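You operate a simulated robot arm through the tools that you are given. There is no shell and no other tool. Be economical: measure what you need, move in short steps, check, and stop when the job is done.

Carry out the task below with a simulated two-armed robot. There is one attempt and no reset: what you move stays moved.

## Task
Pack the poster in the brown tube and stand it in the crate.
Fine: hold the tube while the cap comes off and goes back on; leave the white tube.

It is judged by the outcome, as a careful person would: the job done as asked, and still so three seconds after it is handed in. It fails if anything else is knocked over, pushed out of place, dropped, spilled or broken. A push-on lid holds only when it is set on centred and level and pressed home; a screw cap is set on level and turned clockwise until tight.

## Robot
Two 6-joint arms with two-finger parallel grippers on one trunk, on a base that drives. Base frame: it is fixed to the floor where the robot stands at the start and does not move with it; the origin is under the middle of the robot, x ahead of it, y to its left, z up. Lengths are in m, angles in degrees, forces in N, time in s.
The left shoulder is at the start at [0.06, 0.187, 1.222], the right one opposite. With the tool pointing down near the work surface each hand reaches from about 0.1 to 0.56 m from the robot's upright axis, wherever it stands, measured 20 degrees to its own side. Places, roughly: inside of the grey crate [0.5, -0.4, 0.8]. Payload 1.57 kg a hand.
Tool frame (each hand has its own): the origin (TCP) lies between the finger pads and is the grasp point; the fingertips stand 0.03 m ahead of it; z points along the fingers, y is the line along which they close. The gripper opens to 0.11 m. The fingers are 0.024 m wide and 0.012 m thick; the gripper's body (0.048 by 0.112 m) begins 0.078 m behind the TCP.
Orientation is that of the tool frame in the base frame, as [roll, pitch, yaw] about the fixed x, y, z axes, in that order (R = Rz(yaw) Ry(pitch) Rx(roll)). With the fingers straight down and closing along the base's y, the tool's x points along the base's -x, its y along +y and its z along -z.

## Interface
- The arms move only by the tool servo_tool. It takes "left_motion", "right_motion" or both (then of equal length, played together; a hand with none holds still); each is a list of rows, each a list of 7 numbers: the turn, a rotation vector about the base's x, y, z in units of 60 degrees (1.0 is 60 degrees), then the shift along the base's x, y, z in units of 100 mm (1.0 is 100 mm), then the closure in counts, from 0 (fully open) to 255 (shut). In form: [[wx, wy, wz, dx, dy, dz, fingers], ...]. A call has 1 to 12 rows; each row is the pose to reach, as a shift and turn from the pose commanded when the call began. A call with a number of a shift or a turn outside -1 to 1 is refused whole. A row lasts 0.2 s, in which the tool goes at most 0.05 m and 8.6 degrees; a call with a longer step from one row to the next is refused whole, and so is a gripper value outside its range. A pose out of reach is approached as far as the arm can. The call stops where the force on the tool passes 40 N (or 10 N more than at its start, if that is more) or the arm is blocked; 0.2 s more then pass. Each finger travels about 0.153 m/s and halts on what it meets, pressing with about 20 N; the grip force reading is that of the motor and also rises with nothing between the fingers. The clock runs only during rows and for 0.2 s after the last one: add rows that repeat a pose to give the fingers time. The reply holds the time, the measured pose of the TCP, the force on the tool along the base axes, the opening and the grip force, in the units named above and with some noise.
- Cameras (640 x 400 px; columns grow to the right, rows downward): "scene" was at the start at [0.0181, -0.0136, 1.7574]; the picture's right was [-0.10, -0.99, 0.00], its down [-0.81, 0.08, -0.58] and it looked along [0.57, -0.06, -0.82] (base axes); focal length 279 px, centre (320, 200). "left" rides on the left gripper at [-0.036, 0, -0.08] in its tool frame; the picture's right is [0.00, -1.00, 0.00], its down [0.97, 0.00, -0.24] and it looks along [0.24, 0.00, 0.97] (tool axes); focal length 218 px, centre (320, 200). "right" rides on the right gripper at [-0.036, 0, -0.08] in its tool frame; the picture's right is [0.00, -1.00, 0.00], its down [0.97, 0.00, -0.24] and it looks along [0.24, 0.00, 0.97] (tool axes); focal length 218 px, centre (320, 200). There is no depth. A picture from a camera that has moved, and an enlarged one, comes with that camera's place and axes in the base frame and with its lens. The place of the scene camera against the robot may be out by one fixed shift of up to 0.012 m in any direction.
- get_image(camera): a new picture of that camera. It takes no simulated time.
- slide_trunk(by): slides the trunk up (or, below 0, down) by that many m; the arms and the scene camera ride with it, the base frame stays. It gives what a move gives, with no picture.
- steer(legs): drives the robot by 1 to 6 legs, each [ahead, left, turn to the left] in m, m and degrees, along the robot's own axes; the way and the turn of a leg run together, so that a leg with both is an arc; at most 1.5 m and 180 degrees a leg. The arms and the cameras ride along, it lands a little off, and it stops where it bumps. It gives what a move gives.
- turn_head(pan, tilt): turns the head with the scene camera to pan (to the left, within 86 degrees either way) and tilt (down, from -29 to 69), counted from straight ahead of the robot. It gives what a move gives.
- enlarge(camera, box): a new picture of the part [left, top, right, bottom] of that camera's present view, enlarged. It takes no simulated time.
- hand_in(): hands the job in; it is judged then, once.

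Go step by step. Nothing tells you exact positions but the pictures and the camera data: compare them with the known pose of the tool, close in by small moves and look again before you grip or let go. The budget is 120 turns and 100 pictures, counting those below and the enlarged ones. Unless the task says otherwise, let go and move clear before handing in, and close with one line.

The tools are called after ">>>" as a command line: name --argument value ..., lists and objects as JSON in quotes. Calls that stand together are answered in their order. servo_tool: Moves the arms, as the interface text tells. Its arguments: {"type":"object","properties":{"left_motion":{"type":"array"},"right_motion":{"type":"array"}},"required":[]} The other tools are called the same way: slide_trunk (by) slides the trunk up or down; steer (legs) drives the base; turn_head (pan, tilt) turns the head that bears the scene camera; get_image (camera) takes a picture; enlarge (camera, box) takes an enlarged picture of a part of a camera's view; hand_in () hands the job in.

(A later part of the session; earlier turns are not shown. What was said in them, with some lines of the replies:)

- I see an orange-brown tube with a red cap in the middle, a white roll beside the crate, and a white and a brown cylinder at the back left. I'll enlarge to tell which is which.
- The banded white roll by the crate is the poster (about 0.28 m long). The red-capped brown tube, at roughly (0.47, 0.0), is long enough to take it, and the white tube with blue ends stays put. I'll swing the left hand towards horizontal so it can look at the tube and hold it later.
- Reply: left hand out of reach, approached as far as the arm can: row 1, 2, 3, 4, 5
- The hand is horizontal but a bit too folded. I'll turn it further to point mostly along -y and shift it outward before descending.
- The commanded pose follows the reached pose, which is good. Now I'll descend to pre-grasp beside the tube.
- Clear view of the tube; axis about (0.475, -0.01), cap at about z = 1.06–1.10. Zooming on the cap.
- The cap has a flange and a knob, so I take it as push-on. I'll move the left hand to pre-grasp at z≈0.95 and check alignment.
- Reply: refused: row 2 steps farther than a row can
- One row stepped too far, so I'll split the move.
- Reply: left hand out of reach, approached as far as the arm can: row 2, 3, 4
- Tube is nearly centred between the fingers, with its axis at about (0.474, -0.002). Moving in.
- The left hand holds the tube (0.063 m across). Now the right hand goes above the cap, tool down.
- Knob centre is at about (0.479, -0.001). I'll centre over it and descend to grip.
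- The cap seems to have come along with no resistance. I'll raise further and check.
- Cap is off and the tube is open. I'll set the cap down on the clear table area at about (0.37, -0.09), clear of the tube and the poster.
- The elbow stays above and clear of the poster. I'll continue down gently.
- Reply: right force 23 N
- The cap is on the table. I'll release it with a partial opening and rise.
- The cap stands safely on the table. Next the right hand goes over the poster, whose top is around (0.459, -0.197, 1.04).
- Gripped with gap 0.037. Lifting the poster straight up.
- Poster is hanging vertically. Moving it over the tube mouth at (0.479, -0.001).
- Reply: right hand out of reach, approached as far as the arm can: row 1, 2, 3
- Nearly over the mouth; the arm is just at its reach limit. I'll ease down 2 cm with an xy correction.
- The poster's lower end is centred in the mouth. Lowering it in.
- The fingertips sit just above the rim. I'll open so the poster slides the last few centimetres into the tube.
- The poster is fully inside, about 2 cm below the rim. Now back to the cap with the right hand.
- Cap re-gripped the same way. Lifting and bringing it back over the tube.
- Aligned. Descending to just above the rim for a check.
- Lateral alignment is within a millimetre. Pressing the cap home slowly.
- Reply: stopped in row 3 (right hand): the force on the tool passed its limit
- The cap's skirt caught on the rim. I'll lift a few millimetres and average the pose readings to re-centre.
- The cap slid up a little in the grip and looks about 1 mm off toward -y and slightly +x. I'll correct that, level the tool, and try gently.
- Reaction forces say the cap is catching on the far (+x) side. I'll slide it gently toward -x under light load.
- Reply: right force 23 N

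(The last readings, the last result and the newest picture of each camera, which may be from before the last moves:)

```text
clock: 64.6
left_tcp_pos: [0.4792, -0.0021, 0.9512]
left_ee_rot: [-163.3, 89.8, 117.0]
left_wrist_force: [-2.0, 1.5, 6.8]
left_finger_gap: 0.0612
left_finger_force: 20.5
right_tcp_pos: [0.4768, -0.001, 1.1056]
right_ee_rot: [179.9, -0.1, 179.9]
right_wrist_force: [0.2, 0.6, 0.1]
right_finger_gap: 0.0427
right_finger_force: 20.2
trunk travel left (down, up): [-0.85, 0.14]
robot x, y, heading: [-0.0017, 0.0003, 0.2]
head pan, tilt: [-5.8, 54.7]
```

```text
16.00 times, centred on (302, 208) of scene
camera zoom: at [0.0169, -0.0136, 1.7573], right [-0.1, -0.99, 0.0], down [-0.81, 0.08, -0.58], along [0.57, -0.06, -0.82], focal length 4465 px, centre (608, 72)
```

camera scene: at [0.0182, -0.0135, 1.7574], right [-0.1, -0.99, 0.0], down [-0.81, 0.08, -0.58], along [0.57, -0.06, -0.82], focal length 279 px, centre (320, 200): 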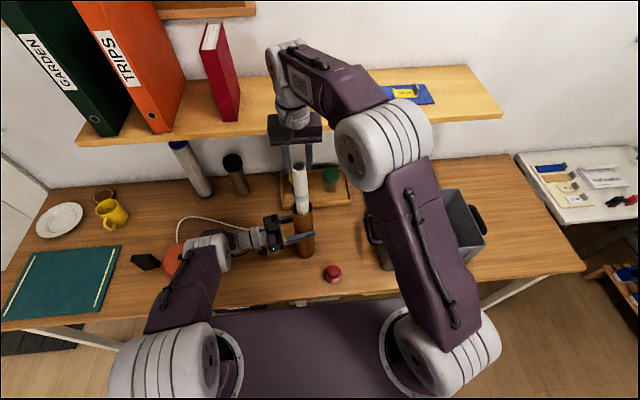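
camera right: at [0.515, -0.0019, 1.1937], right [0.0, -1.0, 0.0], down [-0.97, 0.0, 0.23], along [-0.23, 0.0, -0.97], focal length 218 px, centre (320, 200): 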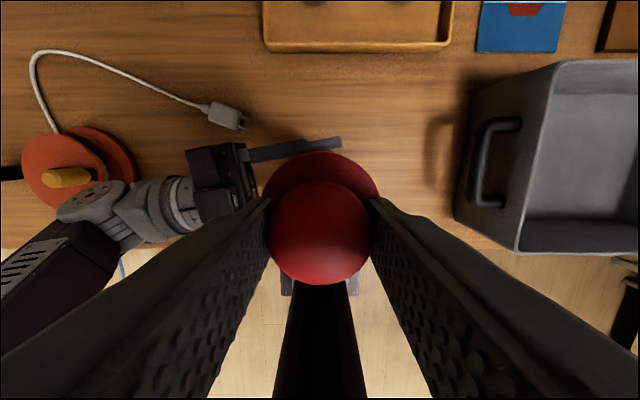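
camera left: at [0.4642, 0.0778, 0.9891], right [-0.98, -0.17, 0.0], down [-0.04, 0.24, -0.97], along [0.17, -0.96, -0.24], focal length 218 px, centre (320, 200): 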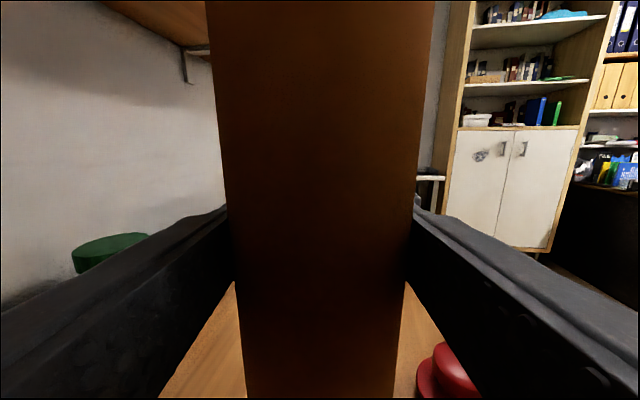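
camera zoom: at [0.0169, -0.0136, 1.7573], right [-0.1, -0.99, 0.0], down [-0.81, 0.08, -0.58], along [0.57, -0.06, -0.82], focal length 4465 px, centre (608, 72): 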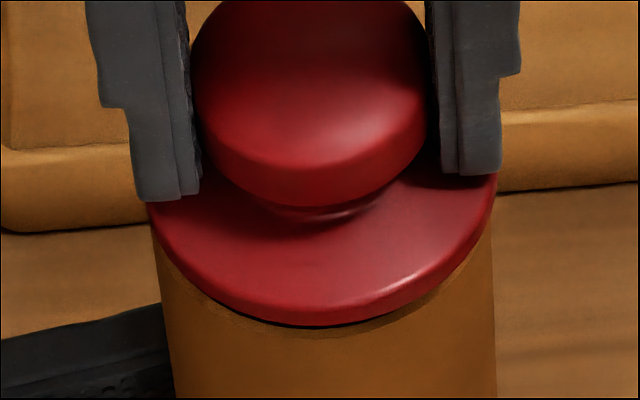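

The skirt has dropped into the mouth and the force fell to zero. Pressing further down.

>>> servo_tool --right_motion '[[0, 0, 0, 0, 0, -0.02, 255], [0, 0, 0, 0, 0, -0.04, 255], [0, 0, 0, 0, 0, -0.06, 255], [0, 0, 0, 0, 0, -0.08, 255], [0, 0, 0, 0, 0, -0.1, 255], [0, 0, 0, 0, 0, -0.12, 255]]'

>>> enlarge --camera "scene" --box '[286, 198, 318, 218]'

```text
clock: 66.0
left_tcp_pos: [0.4779, -0.0029, 0.9518]
left_ee_rot: [-175.8, 89.6, 104.4]
left_wrist_force: [5.5, 3.9, -13.3]
left_finger_gap: 0.0609
left_finger_force: 20.2
right_tcp_pos: [0.4782, 0.0007, 1.0975]
right_ee_rot: [179.7, 0.4, -180.0]
right_wrist_force: [-0.3, -4.0, 41.2]
right_finger_gap: 0.0429
right_finger_force: 19.3
trunk travel left (down, up): [-0.85, 0.14]
robot x, y, heading: [-0.0017, -0.0019, -0.0]
head pan, tilt: [-5.8, 54.7]
```

```text
16.00 times, centred on (302, 208) of scene
camera zoom: at [0.0157, -0.0137, 1.7578], right [-0.1, -0.99, 0.0], down [-0.81, 0.08, -0.58], along [0.58, -0.06, -0.82], focal length 4465 px, centre (608, 72)
```

zoom: 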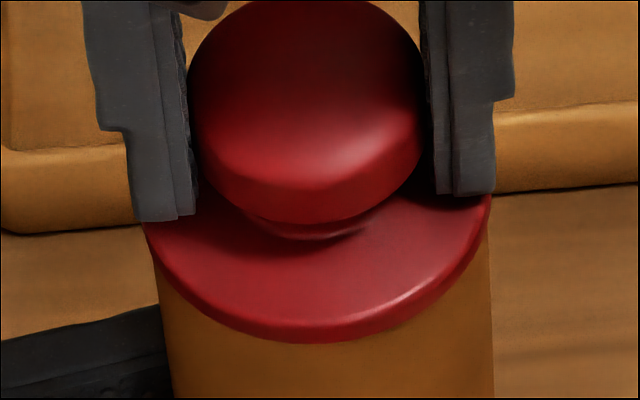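

The flange now meets the rim at about 41 N. I'll release and inspect whether it's level.

>>> servo_tool --right_motion '[[0, 0, 0, 0, 0, 0.06, 255], [0, 0, 0, 0, 0, 0.07, 150], [0, 0, 0, 0, 0, 0.07, 110], [0, 0, 0, 0, 0, 0.07, 85], [0, 0, 0, 0, 0, 0.07, 85]]'

>>> servo_tool --right_motion '[[0, 0, 0, 0, 0, 0.3, 85], [0, 0, 0, 0, 0, 0.7, 85], [0, 0, 0, 0, 0, 1.0, 85], [0, 0, 0, 0, 0, 1.0, 85]]'

>>> enlarge --camera "scene" --box '[286, 196, 318, 216]'

>>> enlarge --camera "right" --box '[260, 120, 380, 195]'

```text
clock: 67.2
left_tcp_pos: [0.4794, -0.0016, 0.9517]
left_ee_rot: [-164.5, 89.8, 115.8]
left_wrist_force: [-0.3, -2.2, 1.1]
left_finger_gap: 0.0609
left_finger_force: 19.9
right_tcp_pos: [0.478, -0.0017, 1.101]
right_ee_rot: [179.9, -0.2, -180.0]
right_wrist_force: [-0.7, -0.4, -0.7]
right_finger_gap: 0.0733
right_finger_force: 0.0
trunk travel left (down, up): [-0.85, 0.14]
robot x, y, heading: [0.0014, -0.0015, 0.0]
head pan, tilt: [-5.8, 54.7]
```

```text
clock: 68.2
left_tcp_pos: [0.4799, -0.0015, 0.9524]
left_ee_rot: [-163.8, 89.8, 116.4]
left_wrist_force: [1.4, -0.4, 2.8]
left_finger_gap: 0.0606
left_finger_force: 20.1
right_tcp_pos: [0.4782, -0.0015, 1.2017]
right_ee_rot: [180.0, -0.1, 179.9]
right_wrist_force: [0.1, 0.2, -0.5]
right_finger_gap: 0.0734
right_finger_force: 0.1
trunk travel left (down, up): [-0.85, 0.14]
robot x, y, heading: [-0.0036, -0.0, -0.0]
head pan, tilt: [-5.8, 54.7]
```

```text
16.00 times, centred on (302, 206) of scene
camera zoom: at [0.0181, -0.0135, 1.7574], right [-0.1, -0.99, 0.0], down [-0.81, 0.08, -0.58], along [0.57, -0.06, -0.82], focal length 4465 px, centre (608, 104)
```

zoom: 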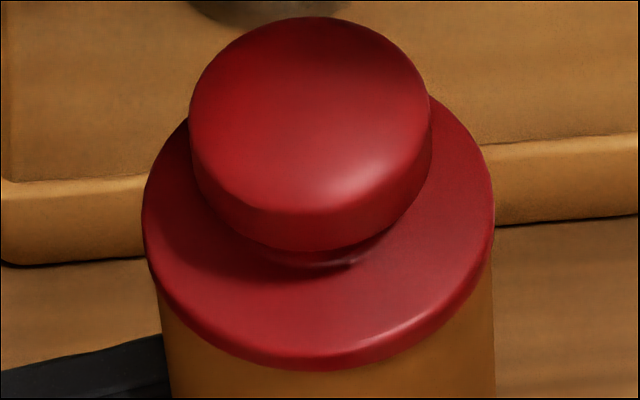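

```text
5.33 times, centred on (320, 158) of right
camera zoom: at [0.5145, -0.0023, 1.2828], right [0.0, -1.0, 0.0], down [-0.97, 0.0, 0.24], along [-0.24, 0.0, -0.97], focal length 1164 px, centre (320, 427)
```

zoom: 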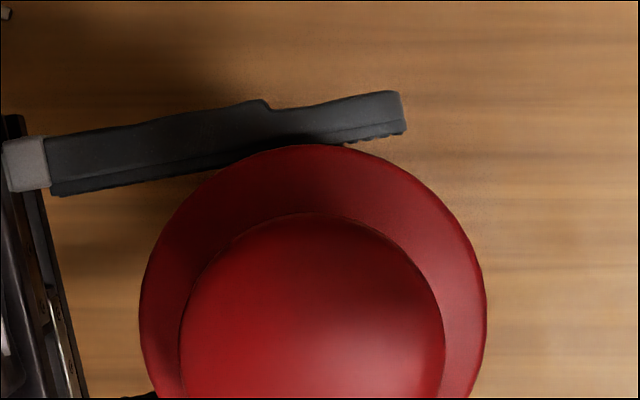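

The cap looks level and centred. One more centred press on the knob with closed fingers will make sure it's home.

>>> servo_tool --right_motion '[[0, 0, 0, 0.01, 0, -0.1, 255], [0, 0, 0, 0.01, 0, -0.3, 255], [0, 0, 0, 0.01, 0, -0.5, 255], [0, 0, 0, 0.01, 0, -0.56, 255], [0, 0, 0, 0.01, 0, -0.6, 255], [0, 0, 0, 0.01, 0, -0.63, 255], [0, 0, 0, 0.01, 0, -0.66, 255], [0, 0, 0, 0.01, 0, -0.69, 255], [0, 0, 0, 0.01, 0, -0.72, 255], [0, 0, 0, 0.01, 0, -0.75, 255]]'

```text
clock: 70.4
left_tcp_pos: [0.4795, -0.0019, 0.9514]
left_ee_rot: [-177.9, 89.6, 102.6]
left_wrist_force: [13.4, 1.3, -9.6]
left_finger_gap: 0.0604
left_finger_force: 20.3
right_tcp_pos: [0.4782, 0.0007, 1.1301]
right_ee_rot: [179.7, 0.3, 179.9]
right_wrist_force: [-5.2, -1.1, 39.8]
right_finger_gap: 0.0001
right_finger_force: 19.9
trunk travel left (down, up): [-0.85, 0.14]
robot x, y, heading: [-0.0004, -0.0022, 0.1]
head pan, tilt: [-5.8, 54.7]
```

>>> servo_tool --right_motion '[[0, 0, 0, 0, 0, 0.15, 255], [0, 0, 0, 0, 0, 0.5, 255], [0, 0, 0, 0, 0, 0.9, 200], [0, 0, 0, -0.1, -0.3, 1.0, 150], [0, 0, 0, -0.3, -0.65, 1.0, 100], [0, 0, 0, -0.5, -1.0, 1.0, 100]]'

>>> servo_tool --right_motion '[[0, 0, 0, -0.1, -0.3, 0.3, 100], [0, 0, 0, -0.3, -0.6, 0.6, 100], [0, 0, 0, -0.5, -0.9, 0.9, 100], [0, 0, 0, -0.7, -1.0, 1.0, 100], [0, 0, 0, -0.8, -1.0, 1.0, 100]]'

>>> get_image --camera "scene"

>>> get_image --camera "right"

```text
clock: 71.8
left_tcp_pos: [0.4791, -0.0027, 0.9529]
left_ee_rot: [179.5, 89.8, 99.7]
left_wrist_force: [-1.9, 1.0, 1.7]
left_finger_gap: 0.06
left_finger_force: 20.2
right_tcp_pos: [0.4255, -0.1009, 1.2281]
right_ee_rot: [179.7, 0.0, -180.0]
right_wrist_force: [-1.0, -0.4, 0.4]
right_finger_gap: 0.0669
right_finger_force: 0.0
trunk travel left (down, up): [-0.85, 0.14]
robot x, y, heading: [0.0014, -0.0032, -0.1]
head pan, tilt: [-5.8, 54.7]
```

```text
clock: 73.0
left_tcp_pos: [0.48, -0.002, 0.9516]
left_ee_rot: [-158.3, 89.8, 122.0]
left_wrist_force: [-1.8, -0.5, 1.8]
left_finger_gap: 0.0602
left_finger_force: 20.1
right_tcp_pos: [0.3479, -0.2012, 1.3277]
right_ee_rot: [180.0, 0.0, -179.9]
right_wrist_force: [0.1, 0.3, 0.2]
right_finger_gap: 0.0669
right_finger_force: 0.0
trunk travel left (down, up): [-0.85, 0.14]
robot x, y, heading: [0.0008, 0.0012, 0.1]
head pan, tilt: [-5.8, 54.7]
```

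```text
38 pictures are left
camera scene: at [0.0178, -0.0134, 1.7574], right [-0.1, -0.99, 0.0], down [-0.81, 0.08, -0.58], along [0.57, -0.06, -0.82], focal length 279 px, centre (320, 200)
```

scene: 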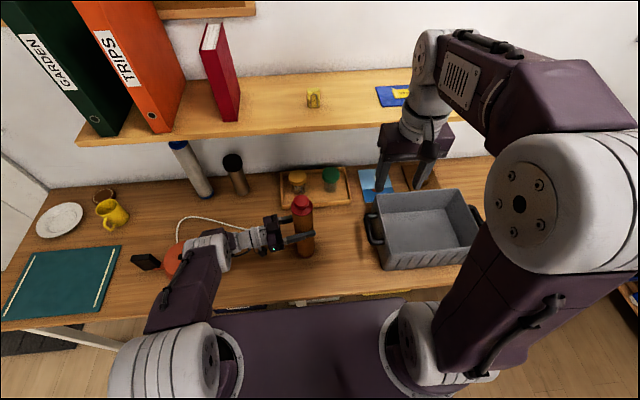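

```text
37 pictures are left
camera right: at [0.3852, -0.2019, 1.4064], right [0.0, -1.0, 0.0], down [-0.97, 0.0, 0.24], along [-0.24, 0.0, -0.97], focal length 218 px, centre (320, 200)
```

right: 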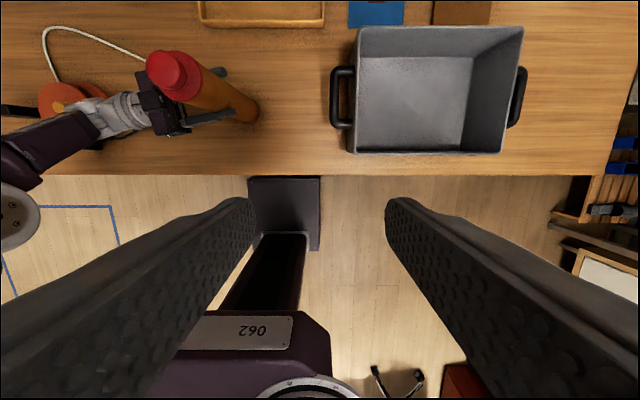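

The cap is home and the tube closed. Now I lift the tube with the left hand high enough to clear the crate wall (rim about z 0.885).

>>> servo_tool --left_motion '[[0, 0, 0, 0, 0, 0.1, 255], [0, 0, 0, 0, 0, 0.3, 255], [0, 0, 0, 0, 0, 0.6, 255], [0, 0, 0, 0, 0, 0.9, 255], [0, 0, 0, 0, 0, 1.0, 255], [0, 0, 0, 0, 0, 1.0, 255]]'

>>> slide_trunk --by 0.09

>>> get_image --camera "scene"

>>> get_image --camera "right"

```text
clock: 74.4
left_tcp_pos: [0.4814, -0.0014, 1.051]
left_ee_rot: [-152.4, 89.8, 127.7]
left_wrist_force: [-0.1, -0.5, -3.1]
left_finger_gap: 0.0598
left_finger_force: 19.4
right_tcp_pos: [0.3508, -0.2011, 1.3271]
right_ee_rot: [179.9, -0.2, -180.0]
right_wrist_force: [-0.6, -0.5, 0.2]
right_finger_gap: 0.0672
right_finger_force: 0.1
trunk travel left (down, up): [-0.85, 0.14]
robot x, y, heading: [0.002, 0.001, -0.0]
head pan, tilt: [-5.8, 54.7]
```

```text
clock: 75.6
left_tcp_pos: [0.4809, -0.0018, 1.1412]
left_ee_rot: [-153.2, 89.9, 127.1]
left_wrist_force: [0.4, -0.2, -3.5]
left_finger_gap: 0.0598
left_finger_force: 19.8
right_tcp_pos: [0.3503, -0.2009, 1.416]
right_ee_rot: [179.9, -0.1, -180.0]
right_wrist_force: [0.7, -0.3, -0.1]
right_finger_gap: 0.0668
right_finger_force: 0.0
trunk travel left (down, up): [-0.94, 0.05]
robot x, y, heading: [-0.0022, 0.0025, 0.1]
head pan, tilt: [-5.8, 54.7]
```

```text
36 pictures are left
camera scene: at [0.0188, -0.0136, 1.8473], right [-0.1, -0.99, 0.0], down [-0.81, 0.08, -0.58], along [0.57, -0.06, -0.82], focal length 279 px, centre (320, 200)
```

scene: 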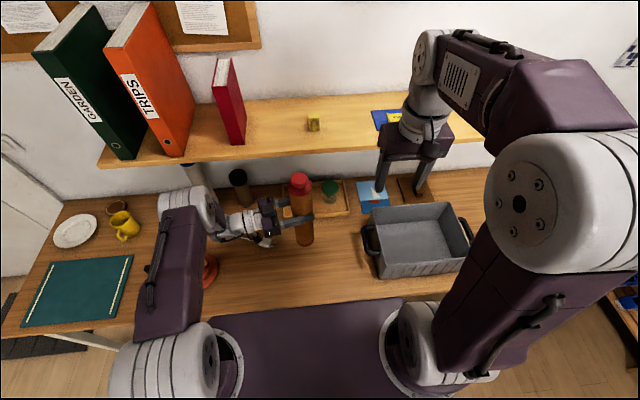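

```text
35 pictures are left
camera right: at [0.3863, -0.2019, 1.4959], right [0.0, -1.0, 0.0], down [-0.97, 0.0, 0.24], along [-0.24, 0.0, -0.97], focal length 218 px, centre (320, 200)
```

right: 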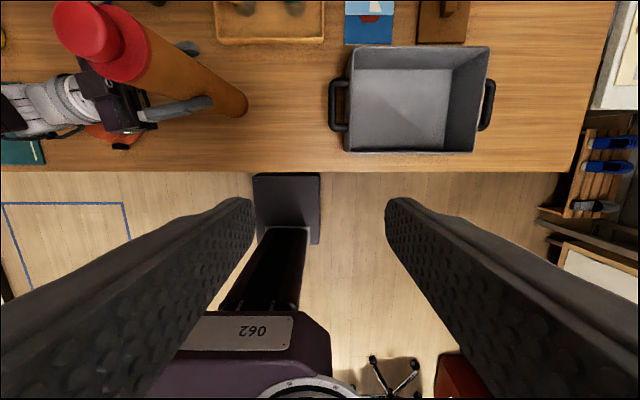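

Tube lifted (bottom about z 0.95). Driving sideways right toward the crate.

>>> steer --legs '[[0, -0.2, 0]]'

>>> get_image --camera "scene"

```text
clock: 77.2
left_tcp_pos: [0.48, -0.1982, 1.1414]
left_ee_rot: [-91.1, 89.9, -170.8]
left_wrist_force: [0.9, 0.3, -3.7]
left_finger_gap: 0.0598
left_finger_force: 20.0
right_tcp_pos: [0.3486, -0.3964, 1.4173]
right_ee_rot: [-179.9, -0.1, -180.0]
right_wrist_force: [0.5, -0.2, 0.5]
right_finger_gap: 0.0671
right_finger_force: 0.1
trunk travel left (down, up): [-0.94, 0.05]
robot x, y, heading: [-0.001, -0.2013, 0.1]
head pan, tilt: [-5.8, 54.7]
```

```text
34 pictures are left
camera scene: at [0.0187, -0.2064, 1.8474], right [-0.1, -0.99, 0.0], down [-0.81, 0.08, -0.58], along [0.57, -0.06, -0.82], focal length 279 px, centre (320, 200)
```

scene: 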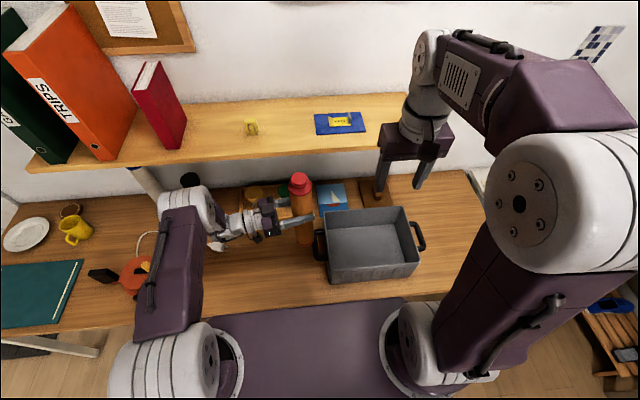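

>>> steer --legs '[[0, -0.22, 0]]'

>>> get_image --camera "scene"

>>> get_image --camera "left"

```text
clock: 78.9
left_tcp_pos: [0.481, -0.4171, 1.1415]
left_ee_rot: [-103.2, 89.9, 176.9]
left_wrist_force: [0.7, 0.1, -3.5]
left_finger_gap: 0.0598
left_finger_force: 19.8
right_tcp_pos: [0.3505, -0.6146, 1.4164]
right_ee_rot: [180.0, -0.1, -180.0]
right_wrist_force: [0.6, 0.5, 0.5]
right_finger_gap: 0.0671
right_finger_force: 0.1
trunk travel left (down, up): [-0.94, 0.05]
robot x, y, heading: [-0.0009, -0.4218, -0.2]
head pan, tilt: [-5.8, 54.7]
```

```text
33 pictures are left
camera scene: at [0.0186, -0.4259, 1.8474], right [-0.1, -0.99, 0.0], down [-0.81, 0.08, -0.58], along [0.57, -0.06, -0.82], focal length 279 px, centre (320, 200)
```

scene: 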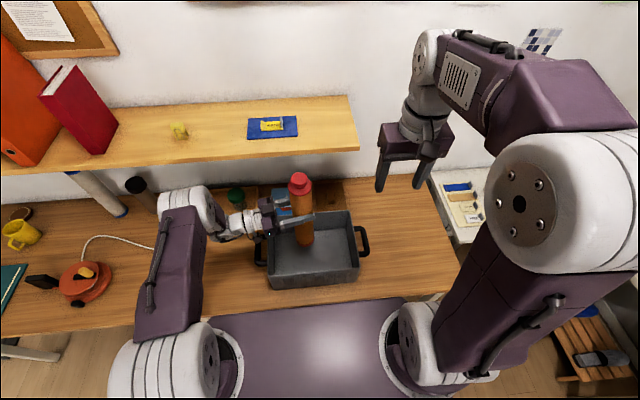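

```text
32 pictures are left
camera left: at [0.466, -0.3373, 1.1775], right [-0.98, -0.18, 0.0], down [-0.05, 0.24, -0.97], along [0.17, -0.96, -0.24], focal length 218 px, centre (320, 200)
```

left: 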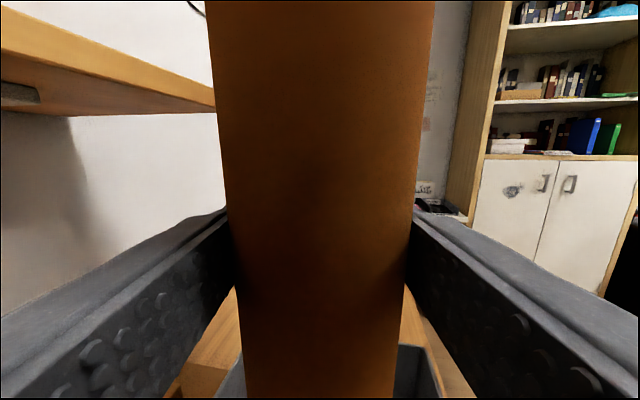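

>>> enlarge --camera "scene" --box '[235, 165, 395, 295]'

```text
3.08 times, centred on (315, 230) of scene
camera zoom: at [0.0186, -0.4259, 1.8474], right [-0.1, -0.99, 0.0], down [-0.81, 0.08, -0.58], along [0.57, -0.06, -0.82], focal length 859 px, centre (335, 108)
```

zoom: 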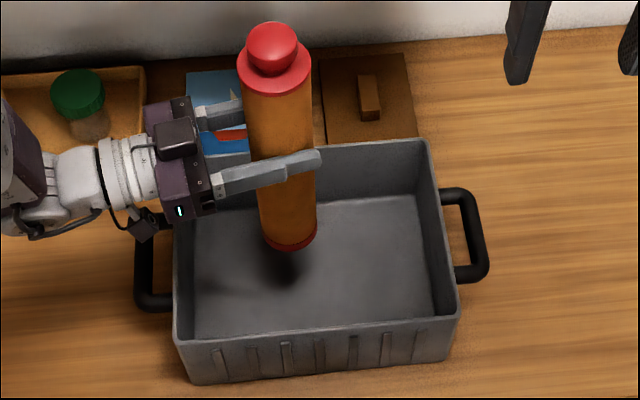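

The tube is over the crate interior. Lowering with the trunk first, then the arm gently.

>>> slide_trunk --by -0.09

>>> servo_tool --left_motion '[[0, 0, 0, 0, 0, -0.2, 255], [0, 0, 0, 0, 0, -0.4, 255], [0, 0, 0, 0, 0, -0.6, 255], [0, 0, 0, 0, 0, -0.75, 255], [0, 0, 0, 0, 0, -0.75, 255]]'

>>> enlarge --camera "scene" --box '[235, 165, 395, 295]'

```text
clock: 80.2
left_tcp_pos: [0.4809, -0.419, 1.0513]
left_ee_rot: [-149.1, 89.8, 131.0]
left_wrist_force: [-0.4, -0.1, -3.0]
left_finger_gap: 0.0596
left_finger_force: 19.6
right_tcp_pos: [0.3502, -0.6186, 1.3269]
right_ee_rot: [179.9, -0.1, -180.0]
right_wrist_force: [0.1, 0.7, 0.0]
right_finger_gap: 0.067
right_finger_force: 0.0
trunk travel left (down, up): [-0.85, 0.14]
robot x, y, heading: [0.0005, -0.4165, 0.1]
head pan, tilt: [-5.8, 54.7]
```

```text
clock: 81.0
left_tcp_pos: [0.4774, -0.4199, 1.0024]
left_ee_rot: [-41.3, 89.5, -121.2]
left_wrist_force: [-10.1, 4.4, 14.5]
left_finger_gap: 0.0596
left_finger_force: 20.3
right_tcp_pos: [0.3457, -0.6195, 1.3275]
right_ee_rot: [179.9, 0.1, -179.9]
right_wrist_force: [0.1, 0.0, 0.5]
right_finger_gap: 0.0671
right_finger_force: 0.0
trunk travel left (down, up): [-0.85, 0.14]
robot x, y, heading: [0.0004, -0.4171, 0.0]
head pan, tilt: [-5.8, 54.7]
stopped in row 4 (left hand): the force on the tool passed its limit (the readings are from after the stop); the commanded pose is now the measured one
```

```text
3.08 times, centred on (315, 230) of scene
camera zoom: at [0.0131, -0.4314, 1.7575], right [-0.1, -0.99, 0.0], down [-0.81, 0.08, -0.58], along [0.58, -0.06, -0.82], focal length 859 px, centre (335, 108)
```

zoom: 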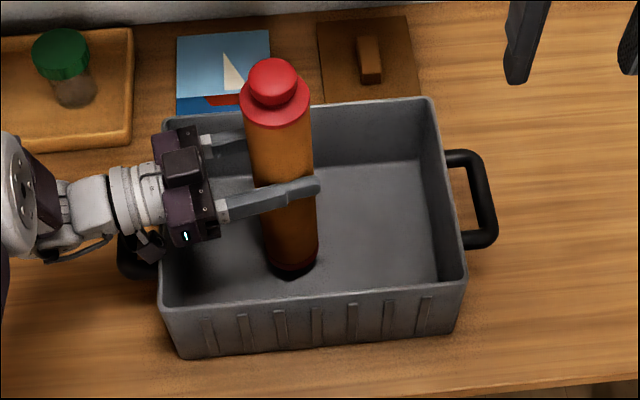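

Something on the left wrist met the crate rim before the tube touched down. I'll raise and check that the crate hasn't moved.

>>> servo_tool --left_motion '[[0, 0, 0, 0, 0, 0.1, 255], [0, 0, 0, 0, 0, 0.4, 255], [0, 0, 0, 0, 0, 0.6, 255], [0, 0, 0, 0, 0, 0.6, 255]]'

>>> slide_trunk --by 0.09

>>> enlarge --camera "scene" --box '[235, 165, 395, 295]'

```text
clock: 82.0
left_tcp_pos: [0.4832, -0.4179, 1.0592]
left_ee_rot: [-49.7, 89.6, -129.6]
left_wrist_force: [0.7, -0.2, -3.6]
left_finger_gap: 0.0593
left_finger_force: 19.8
right_tcp_pos: [0.35, -0.6175, 1.3256]
right_ee_rot: [179.9, -0.1, 179.9]
right_wrist_force: [-0.9, -0.9, -0.4]
right_finger_gap: 0.0669
right_finger_force: 0.1
trunk travel left (down, up): [-0.85, 0.14]
robot x, y, heading: [-0.0015, -0.4186, -0.2]
head pan, tilt: [-5.8, 54.7]
```

```text
clock: 83.2
left_tcp_pos: [0.4827, -0.4191, 1.1491]
left_ee_rot: [-47.8, 89.6, -127.6]
left_wrist_force: [0.3, 0.1, -3.3]
left_finger_gap: 0.0596
left_finger_force: 19.7
right_tcp_pos: [0.3494, -0.6186, 1.417]
right_ee_rot: [179.8, 0.0, 180.0]
right_wrist_force: [-0.6, 0.3, -0.1]
right_finger_gap: 0.0667
right_finger_force: 0.1
trunk travel left (down, up): [-0.94, 0.05]
robot x, y, heading: [0.0001, -0.4155, 0.3]
head pan, tilt: [-5.8, 54.7]
```

```text
3.08 times, centred on (315, 230) of scene
camera zoom: at [0.0188, -0.4316, 1.8473], right [-0.1, -0.99, 0.0], down [-0.81, 0.08, -0.58], along [0.57, -0.06, -0.82], focal length 859 px, centre (335, 108)
```

zoom: 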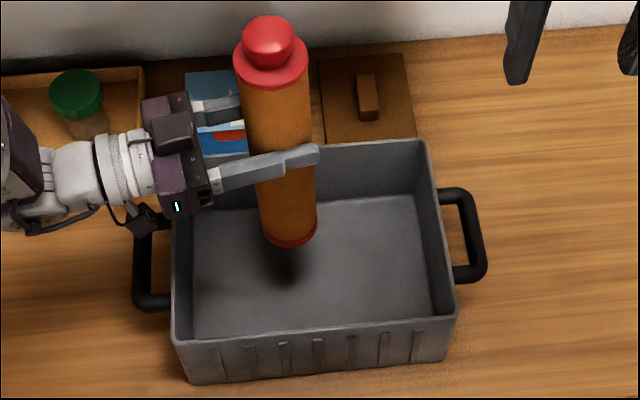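

Crate unmoved. I'll take the tube back to clear table, set it down, and regrip it higher so the wrist clears the rim.

>>> steer --legs '[[0, 0.32, 0]]'

>>> slide_trunk --by -0.09

>>> get_image --camera "scene"

```text
clock: 85.3
left_tcp_pos: [0.4815, -0.1031, 1.148]
left_ee_rot: [-60.0, 89.7, -139.8]
left_wrist_force: [-0.2, -0.1, -3.0]
left_finger_gap: 0.0593
left_finger_force: 19.9
right_tcp_pos: [0.3501, -0.3041, 1.4155]
right_ee_rot: [179.7, -0.2, -179.8]
right_wrist_force: [0.9, -0.1, 0.0]
right_finger_gap: 0.067
right_finger_force: 0.1
trunk travel left (down, up): [-0.94, 0.05]
robot x, y, heading: [-0.0005, -0.0982, -0.2]
head pan, tilt: [-5.8, 54.7]
```

```text
clock: 86.6
left_tcp_pos: [0.4832, -0.1003, 1.0591]
left_ee_rot: [-48.1, 89.6, -128.0]
left_wrist_force: [0.5, -0.1, -3.0]
left_finger_gap: 0.0594
left_finger_force: 20.0
right_tcp_pos: [0.35, -0.3012, 1.3267]
right_ee_rot: [179.9, -0.2, -179.9]
right_wrist_force: [0.1, 0.5, -0.4]
right_finger_gap: 0.0668
right_finger_force: 0.1
trunk travel left (down, up): [-0.85, 0.14]
robot x, y, heading: [0.0002, -0.0945, -0.1]
head pan, tilt: [-5.8, 54.7]
```

```text
28 pictures are left
camera scene: at [0.0182, -0.1139, 1.7574], right [-0.1, -1.0, 0.0], down [-0.81, 0.08, -0.58], along [0.57, -0.06, -0.82], focal length 279 px, centre (320, 200)
```

scene: 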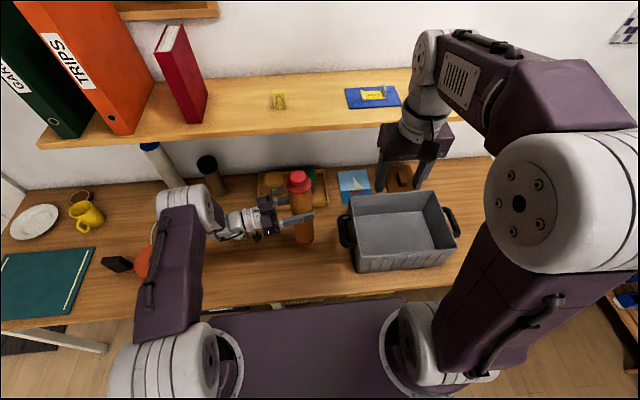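

>>> servo_tool --left_motion '[[0, 0, 0, 0, 0, -0.3, 255], [0, 0, 0, 0, 0, -0.6, 255], [0, 0, 0, 0, 0, -0.85, 255], [0, 0, 0, 0, 0, -0.95, 255], [0, 0, 0, 0, 0, -1.0, 255], [0, 0, 0, 0, 0, -1.0, 255]]'

>>> servo_tool --left_motion '[[0, 0, 0, 0, 0, -0.03, 255], [0, 0, 0, 0, 0, -0.06, 255], [0, 0, 0, 0, 0, -0.08, 255], [0, 0, 0, 0, 0, -0.08, 255]]'

>>> enlarge --camera "scene" --box '[240, 150, 360, 260]'

```text
clock: 88.0
left_tcp_pos: [0.4806, -0.0998, 0.9575]
left_ee_rot: [-48.6, 89.7, -128.4]
left_wrist_force: [0.6, -0.5, -3.5]
left_finger_gap: 0.0592
left_finger_force: 19.5
right_tcp_pos: [0.3487, -0.301, 1.3258]
right_ee_rot: [179.9, -0.1, -179.9]
right_wrist_force: [-0.6, -0.4, 0.1]
right_finger_gap: 0.0668
right_finger_force: 0.1
trunk travel left (down, up): [-0.85, 0.14]
robot x, y, heading: [-0.003, -0.1036, -0.0]
head pan, tilt: [-5.8, 54.7]
```

```text
clock: 89.0
left_tcp_pos: [0.4813, -0.0997, 0.9525]
left_ee_rot: [-14.8, 89.5, -94.6]
left_wrist_force: [-2.0, -1.3, 12.9]
left_finger_gap: 0.0591
left_finger_force: 20.4
right_tcp_pos: [0.3466, -0.2999, 1.327]
right_ee_rot: [179.8, -0.1, 180.0]
right_wrist_force: [0.2, 0.1, 0.4]
right_finger_gap: 0.0667
right_finger_force: 0.1
trunk travel left (down, up): [-0.85, 0.14]
robot x, y, heading: [0.0035, -0.1012, 0.1]
head pan, tilt: [-5.8, 54.7]
```

```text
3.64 times, centred on (300, 205) of scene
camera zoom: at [0.0155, -0.1137, 1.7576], right [-0.1, -1.0, 0.0], down [-0.81, 0.08, -0.58], along [0.58, -0.06, -0.82], focal length 1015 px, centre (393, 182)
```

zoom: 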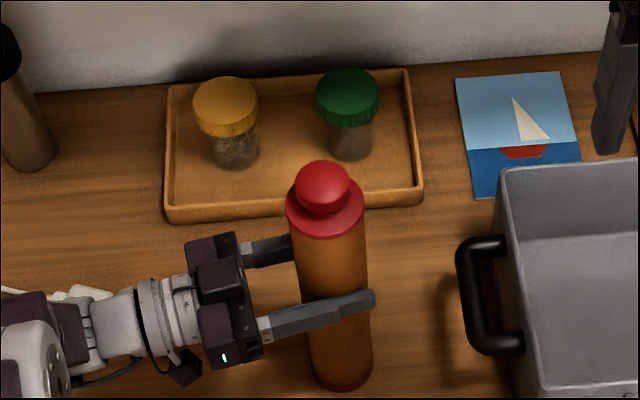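

The tube is standing on the table. Opening, sliding up 7 cm and regripping.

>>> servo_tool --left_motion '[[0, 0, 0, 0, 0, 0.02, 255], [0, 0, 0, 0, 0, 0.025, 100], [0, 0, 0, 0, 0, 0.025, 60], [0, 0, 0, 0, 0, 0.025, 30], [0, 0, 0, 0, 0, 0.025, 30]]'

>>> servo_tool --left_motion '[[0, 0, 0, 0, 0, 0.15, 30], [0, 0, 0, 0, 0, 0.35, 30], [0, 0, 0, 0, 0, 0.55, 30], [0, 0, 0, 0, 0, 0.7, 30], [0, 0, 0, 0, 0, 0.7, 30]]'

>>> get_image --camera "left"

>>> enlarge --camera "scene" --box '[240, 150, 360, 260]'

```text
clock: 90.2
left_tcp_pos: [0.4811, -0.0996, 0.9529]
left_ee_rot: [-44.1, 89.7, -123.9]
left_wrist_force: [-0.6, 0.4, -0.3]
left_finger_gap: 0.0972
left_finger_force: 0.0
right_tcp_pos: [0.3498, -0.3013, 1.327]
right_ee_rot: [179.8, -0.2, -179.9]
right_wrist_force: [0.3, 0.1, 0.3]
right_finger_gap: 0.0666
right_finger_force: 0.1
trunk travel left (down, up): [-0.85, 0.14]
robot x, y, heading: [0.0014, -0.0994, -0.0]
head pan, tilt: [-5.8, 54.7]
```

```text
clock: 91.4
left_tcp_pos: [0.4814, -0.1004, 1.0226]
left_ee_rot: [-44.0, 89.6, -123.8]
left_wrist_force: [0.8, 1.1, -0.2]
left_finger_gap: 0.0969
left_finger_force: 0.0
right_tcp_pos: [0.3488, -0.3005, 1.3264]
right_ee_rot: [179.9, -0.1, -179.9]
right_wrist_force: [0.8, -0.5, -0.5]
right_finger_gap: 0.0668
right_finger_force: 0.1
trunk travel left (down, up): [-0.85, 0.14]
robot x, y, heading: [-0.004, -0.1036, 0.0]
head pan, tilt: [-5.8, 54.7]
```

```text
26 pictures are left
camera left: at [0.4663, -0.0201, 1.059], right [-0.98, -0.18, 0.0], down [-0.05, 0.23, -0.97], along [0.17, -0.96, -0.24], focal length 218 px, centre (320, 200)
```

left: 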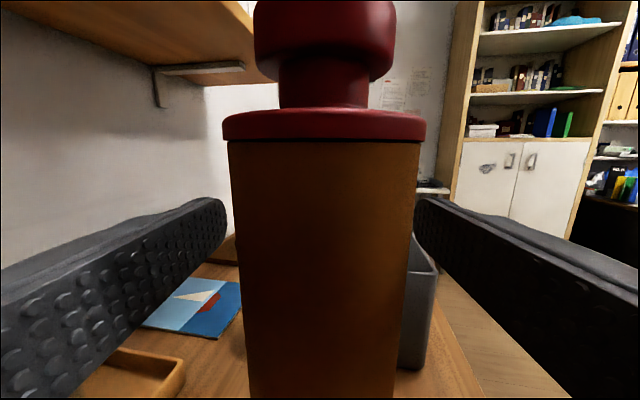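

```text
3.64 times, centred on (300, 205) of scene
camera zoom: at [0.0177, -0.1132, 1.7574], right [-0.1, -1.0, 0.0], down [-0.81, 0.08, -0.58], along [0.57, -0.06, -0.82], focal length 1015 px, centre (393, 182)
```

zoom: 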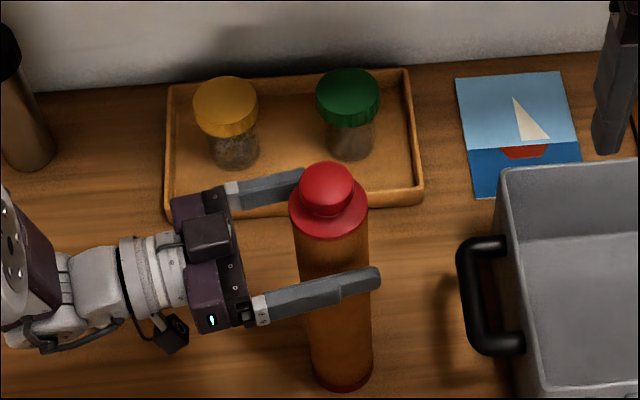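

The cap sits flush and level, and the tube stands freely. Gripping higher and lifting.

>>> servo_tool --left_motion '[[0, 0, 0, 0, 0, 0, 80], [0, 0, 0, 0, 0, 0, 130], [0, 0, 0, 0, 0, 0, 255], [0, 0, 0, 0, 0, 0, 255], [0, 0, 0, 0, 0, 0, 255]]'

>>> servo_tool --left_motion '[[0, 0, 0, 0, 0, 0.1, 255], [0, 0, 0, 0, 0, 0.3, 255], [0, 0, 0, 0, 0, 0.6, 255], [0, 0, 0, 0, 0, 0.9, 255], [0, 0, 0, 0, 0, 1.0, 255], [0, 0, 0, 0, 0, 1.0, 255]]'

>>> slide_trunk --by 0.09

>>> steer --legs '[[0, -0.33, 0]]'

>>> get_image --camera "scene"

```text
clock: 92.6
left_tcp_pos: [0.4808, -0.0988, 1.0238]
left_ee_rot: [-40.5, 89.6, -120.3]
left_wrist_force: [-0.5, 0.3, 1.5]
left_finger_gap: 0.0589
left_finger_force: 20.2
right_tcp_pos: [0.3482, -0.301, 1.3251]
right_ee_rot: [180.0, -0.1, 180.0]
right_wrist_force: [-0.1, -0.9, 0.0]
right_finger_gap: 0.067
right_finger_force: 0.0
trunk travel left (down, up): [-0.85, 0.14]
robot x, y, heading: [0.0038, -0.0984, -0.2]
head pan, tilt: [-5.8, 54.7]
```

```text
clock: 94.0
left_tcp_pos: [0.4818, -0.0982, 1.1227]
left_ee_rot: [-47.7, 89.7, -127.5]
left_wrist_force: [-0.8, -0.4, -3.9]
left_finger_gap: 0.0591
left_finger_force: 20.1
right_tcp_pos: [0.3485, -0.2994, 1.3265]
right_ee_rot: [179.9, -0.1, -179.8]
right_wrist_force: [-0.5, -0.2, -0.3]
right_finger_gap: 0.0669
right_finger_force: 0.1
trunk travel left (down, up): [-0.85, 0.14]
robot x, y, heading: [0.0001, -0.1015, 0.3]
head pan, tilt: [-5.8, 54.7]
```

```text
clock: 95.2
left_tcp_pos: [0.4812, -0.0976, 1.2134]
left_ee_rot: [-47.8, 89.6, -127.8]
left_wrist_force: [0.1, -0.2, -2.6]
left_finger_gap: 0.0589
left_finger_force: 19.8
right_tcp_pos: [0.3488, -0.3006, 1.4171]
right_ee_rot: [179.9, -0.1, -179.9]
right_wrist_force: [-0.5, -0.4, -0.4]
right_finger_gap: 0.067
right_finger_force: 0.0
trunk travel left (down, up): [-0.94, 0.05]
robot x, y, heading: [-0.002, -0.0996, 0.2]
head pan, tilt: [-5.8, 54.7]
```

```text
clock: 97.4
left_tcp_pos: [0.4832, -0.4226, 1.2134]
left_ee_rot: [-38.7, 89.5, -118.3]
left_wrist_force: [0.6, 0.8, -3.0]
left_finger_gap: 0.059
left_finger_force: 20.6
right_tcp_pos: [0.3512, -0.625, 1.4173]
right_ee_rot: [180.0, -0.2, -179.7]
right_wrist_force: [0.5, -0.3, -0.1]
right_finger_gap: 0.0669
right_finger_force: 0.0
trunk travel left (down, up): [-0.94, 0.05]
robot x, y, heading: [-0.0005, -0.4284, 0.3]
head pan, tilt: [-5.8, 54.7]
```

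```text
24 pictures are left
camera scene: at [0.0194, -0.4374, 1.8474], right [-0.1, -1.0, 0.0], down [-0.81, 0.08, -0.58], along [0.57, -0.06, -0.82], focal length 279 px, centre (320, 200)
```

scene: 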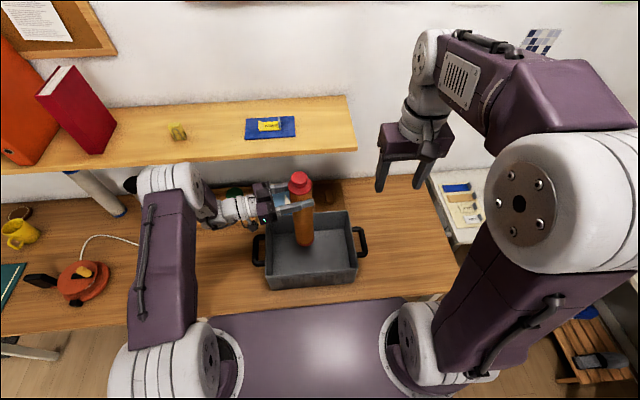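

>>> slide_trunk --by -0.09

>>> servo_tool --left_motion '[[0, 0, 0, 0, 0, -0.2, 255], [0, 0, 0, 0, 0, -0.4, 255], [0, 0, 0, 0, 0, -0.6, 255], [0, 0, 0, 0, 0, -0.7, 255], [0, 0, 0, 0, 0, -0.7, 255]]'

>>> enlarge --camera "scene" --box '[220, 155, 380, 285]'

```text
clock: 98.7
left_tcp_pos: [0.483, -0.4255, 1.1229]
left_ee_rot: [-45.7, 89.6, -125.1]
left_wrist_force: [-0.8, -0.6, -3.3]
left_finger_gap: 0.059
left_finger_force: 19.5
right_tcp_pos: [0.3516, -0.6271, 1.3262]
right_ee_rot: [179.9, -0.1, -179.6]
right_wrist_force: [0.1, 0.5, 0.4]
right_finger_gap: 0.0669
right_finger_force: 0.0
trunk travel left (down, up): [-0.85, 0.14]
robot x, y, heading: [-0.0009, -0.4306, 0.3]
head pan, tilt: [-5.8, 54.7]
```

```text
clock: 99.9
left_tcp_pos: [0.484, -0.4262, 1.0534]
left_ee_rot: [-46.4, 89.7, -125.9]
left_wrist_force: [-0.3, 1.0, -3.4]
left_finger_gap: 0.059
left_finger_force: 20.5
right_tcp_pos: [0.351, -0.6272, 1.3256]
right_ee_rot: [179.9, -0.1, -179.6]
right_wrist_force: [-0.1, 0.0, 0.0]
right_finger_gap: 0.0669
right_finger_force: 0.0
trunk travel left (down, up): [-0.85, 0.14]
robot x, y, heading: [0.0009, -0.4317, 0.2]
head pan, tilt: [-5.8, 54.7]
```

```text
3.08 times, centred on (300, 220) of scene
camera zoom: at [0.0193, -0.4414, 1.7574], right [-0.1, -1.0, 0.0], down [-0.81, 0.08, -0.58], along [0.57, -0.06, -0.82], focal length 859 px, centre (382, 138)
```

zoom: 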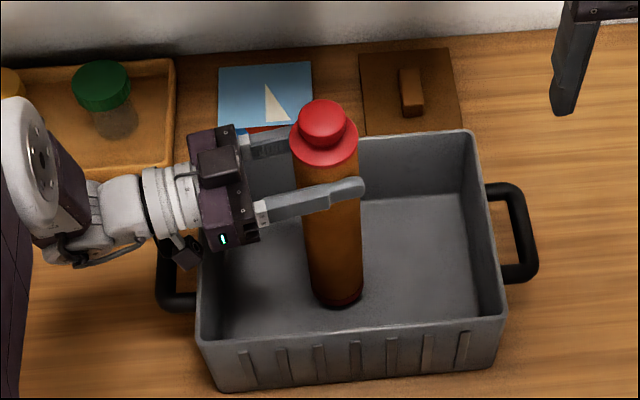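

>>> servo_tool --left_motion '[[0, 0, 0, 0, 0, -0.04, 255], [0, 0, 0, 0, 0, -0.08, 255], [0, 0, 0, 0, 0, -0.11, 255], [0, 0, 0, 0, 0, -0.14, 255], [0, 0, 0, 0, 0, -0.14, 255]]'

```text
clock: 101.1
left_tcp_pos: [0.4845, -0.4249, 1.0395]
left_ee_rot: [-48.5, 89.6, -128.2]
left_wrist_force: [0.4, -0.6, -3.7]
left_finger_gap: 0.0591
left_finger_force: 20.6
right_tcp_pos: [0.3506, -0.627, 1.3267]
right_ee_rot: [179.9, 0.0, -179.7]
right_wrist_force: [0.7, 0.4, -0.2]
right_finger_gap: 0.067
right_finger_force: 0.0
trunk travel left (down, up): [-0.85, 0.14]
robot x, y, heading: [-0.0001, -0.4268, 0.2]
head pan, tilt: [-5.8, 54.7]
```

>>> servo_tool --left_motion '[[0, 0, 0, 0, 0, -0.03, 255], [0, 0, 0, 0, 0, -0.05, 255], [0, 0, 0, 0, 0, -0.07, 255], [0, 0, 0, 0, 0, -0.07, 255]]'

```text
clock: 102.1
left_tcp_pos: [0.4831, -0.4252, 1.032]
left_ee_rot: [-47.3, 89.7, -126.9]
left_wrist_force: [0.0, 0.5, -3.3]
left_finger_gap: 0.0591
left_finger_force: 19.8
right_tcp_pos: [0.3509, -0.6285, 1.3253]
right_ee_rot: [179.9, -0.1, -179.7]
right_wrist_force: [-1.1, 0.7, -0.4]
right_finger_gap: 0.0668
right_finger_force: 0.1
trunk travel left (down, up): [-0.85, 0.14]
robot x, y, heading: [-0.0008, -0.4293, 0.1]
head pan, tilt: [-5.8, 54.7]
```

>>> servo_tool --left_motion '[[0, 0, 0, 0, 0, -0.02, 255], [0, 0, 0, 0, 0, -0.04, 255], [0, 0, 0, 0, 0, -0.05, 255], [0, 0, 0, 0, 0, -0.05, 255]]'

>>> enlarge --camera "scene" --box '[220, 155, 380, 285]'

```text
clock: 103.1
left_tcp_pos: [0.4813, -0.4264, 1.0302]
left_ee_rot: [-8.0, 89.6, -87.7]
left_wrist_force: [0.4, -1.6, 18.8]
left_finger_gap: 0.0588
left_finger_force: 19.6
right_tcp_pos: [0.3487, -0.6266, 1.327]
right_ee_rot: [179.8, -0.1, -179.7]
right_wrist_force: [-0.3, 0.7, -0.3]
right_finger_gap: 0.067
right_finger_force: 0.0
trunk travel left (down, up): [-0.85, 0.14]
robot x, y, heading: [-0.0015, -0.4298, 0.5]
head pan, tilt: [-5.8, 54.7]
```

```text
3.08 times, centred on (300, 220) of scene
camera zoom: at [0.0155, -0.4417, 1.7575], right [-0.1, -1.0, 0.0], down [-0.81, 0.08, -0.58], along [0.58, -0.06, -0.82], focal length 859 px, centre (382, 138)
```

zoom: 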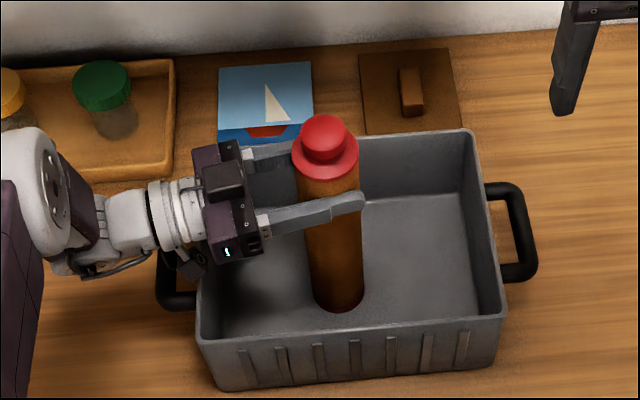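

Contact is at the expected crate-floor height. Releasing and backing out along the finger direction.

>>> servo_tool --left_motion '[[0, 0, 0, 0, 0, 0.025, 255], [0, 0, 0, 0, 0, 0.03, 100], [0, 0, 0, 0, 0, 0.03, 60], [0, 0, 0, 0, 0, 0.03, 30], [0, 0, 0, 0, 0, 0.03, 10], [0, 0, 0, 0, 0, 0.03, 10]]'

>>> get_image --camera "left"

>>> enlarge --camera "scene" --box '[220, 155, 380, 285]'

```text
clock: 104.5
left_tcp_pos: [0.4822, -0.4257, 1.0302]
left_ee_rot: [-45.0, 89.6, -124.6]
left_wrist_force: [0.1, -0.3, 0.5]
left_finger_gap: 0.1058
left_finger_force: 0.0
right_tcp_pos: [0.3512, -0.628, 1.3258]
right_ee_rot: [179.9, -0.1, -179.7]
right_wrist_force: [0.3, -0.8, -0.3]
right_finger_gap: 0.067
right_finger_force: 0.1
trunk travel left (down, up): [-0.85, 0.14]
robot x, y, heading: [0.0009, -0.4272, 0.5]
head pan, tilt: [-5.8, 54.7]
```

```text
21 pictures are left
camera left: at [0.468, -0.3463, 1.0663], right [-0.98, -0.18, 0.0], down [-0.05, 0.23, -0.97], along [0.17, -0.96, -0.24], focal length 218 px, centre (320, 200)
```

left: 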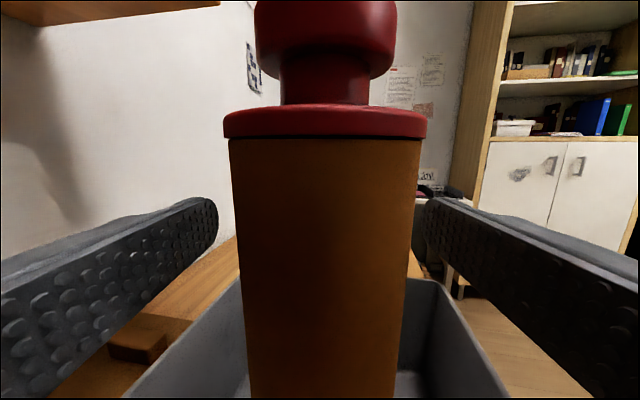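

```text
3.08 times, centred on (300, 220) of scene
camera zoom: at [0.0185, -0.4416, 1.7574], right [-0.1, -1.0, 0.0], down [-0.81, 0.08, -0.58], along [0.57, -0.06, -0.82], focal length 859 px, centre (382, 138)
```

zoom: 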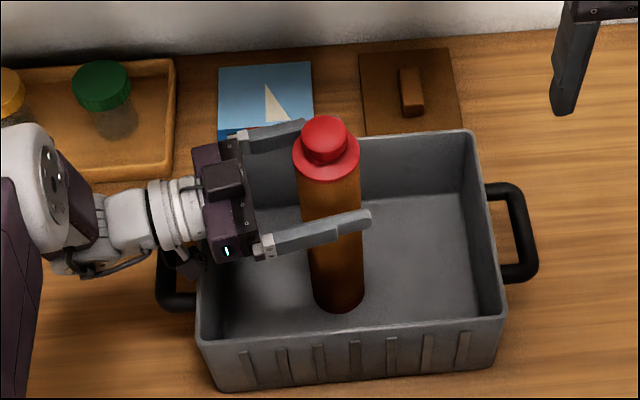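

It stands by itself. Backing the left hand straight out.

>>> servo_tool --left_motion '[[0, 0, 0, -0.04, 0.2, 0, 10], [0, 0, 0, -0.08, 0.45, 0, 10], [0, 0, 0, -0.12, 0.7, 0, 10], [0, 0, 0, -0.17, 0.96, 0, 10], [0, 0, 0, -0.17, 0.96, 0, 10]]'

>>> servo_tool --left_motion '[[0, 0, 0, -0.03, 0.15, 0.2, 10], [0, 0, 0, -0.03, 0.2, 0.6, 10], [0, 0, 0, -0.03, 0.2, 1.0, 10], [0, 0, 0, -0.03, 0.2, 1.0, 10]]'

>>> get_image --camera "scene"

>>> get_image --camera "left"

```text
clock: 105.7
left_tcp_pos: [0.465, -0.3285, 1.0307]
left_ee_rot: [-45.1, 89.6, -124.7]
left_wrist_force: [0.6, 0.6, 0.0]
left_finger_gap: 0.1057
left_finger_force: 0.1
right_tcp_pos: [0.3515, -0.6264, 1.3261]
right_ee_rot: [179.8, 0.0, -179.7]
right_wrist_force: [0.5, 0.1, 1.1]
right_finger_gap: 0.0668
right_finger_force: 0.1
trunk travel left (down, up): [-0.85, 0.14]
robot x, y, heading: [-0.0006, -0.4273, 0.5]
head pan, tilt: [-5.8, 54.7]
```

```text
clock: 106.7
left_tcp_pos: [0.4615, -0.3076, 1.1277]
left_ee_rot: [-45.7, 89.6, -125.4]
left_wrist_force: [0.4, -0.1, -0.1]
left_finger_gap: 0.1057
left_finger_force: 0.1
right_tcp_pos: [0.3517, -0.6268, 1.3268]
right_ee_rot: [179.8, -0.1, -179.8]
right_wrist_force: [0.0, 0.9, 0.5]
right_finger_gap: 0.0669
right_finger_force: 0.0
trunk travel left (down, up): [-0.85, 0.14]
robot x, y, heading: [0.0035, -0.4297, 0.3]
head pan, tilt: [-5.8, 54.7]
```

```text
19 pictures are left
camera scene: at [0.019, -0.4407, 1.7574], right [-0.1, -1.0, 0.0], down [-0.81, 0.08, -0.58], along [0.57, -0.06, -0.82], focal length 279 px, centre (320, 200)
```

scene: 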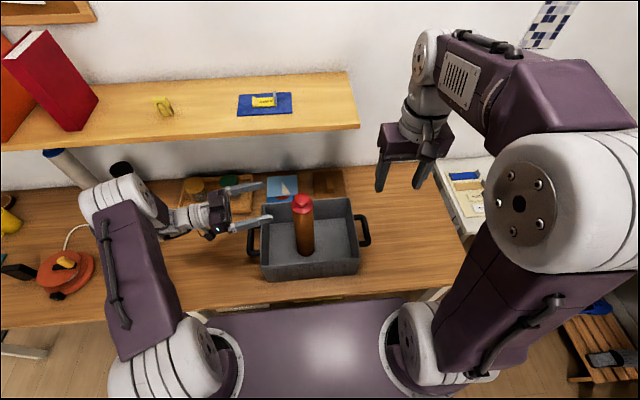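

```text
18 pictures are left
camera left: at [0.4475, -0.2283, 1.1646], right [-0.98, -0.18, 0.01], down [-0.05, 0.23, -0.97], along [0.17, -0.96, -0.24], focal length 218 px, centre (320, 200)
```

left: 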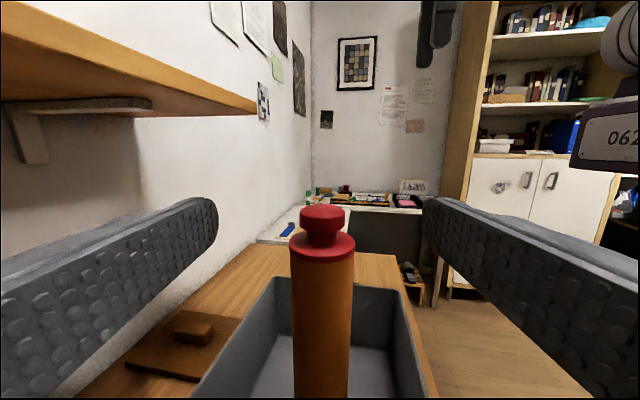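

The capped tube, with the poster inside, stands upright in the crate. Both hands are clear and the white tube is untouched, so I'm handing in.

>>> hand_in

```text
The job is handed in.
```

The poster is rolled inside the brown tube, the cap is pressed home, and the tube stands upright in the crate; the white tube was left alone.
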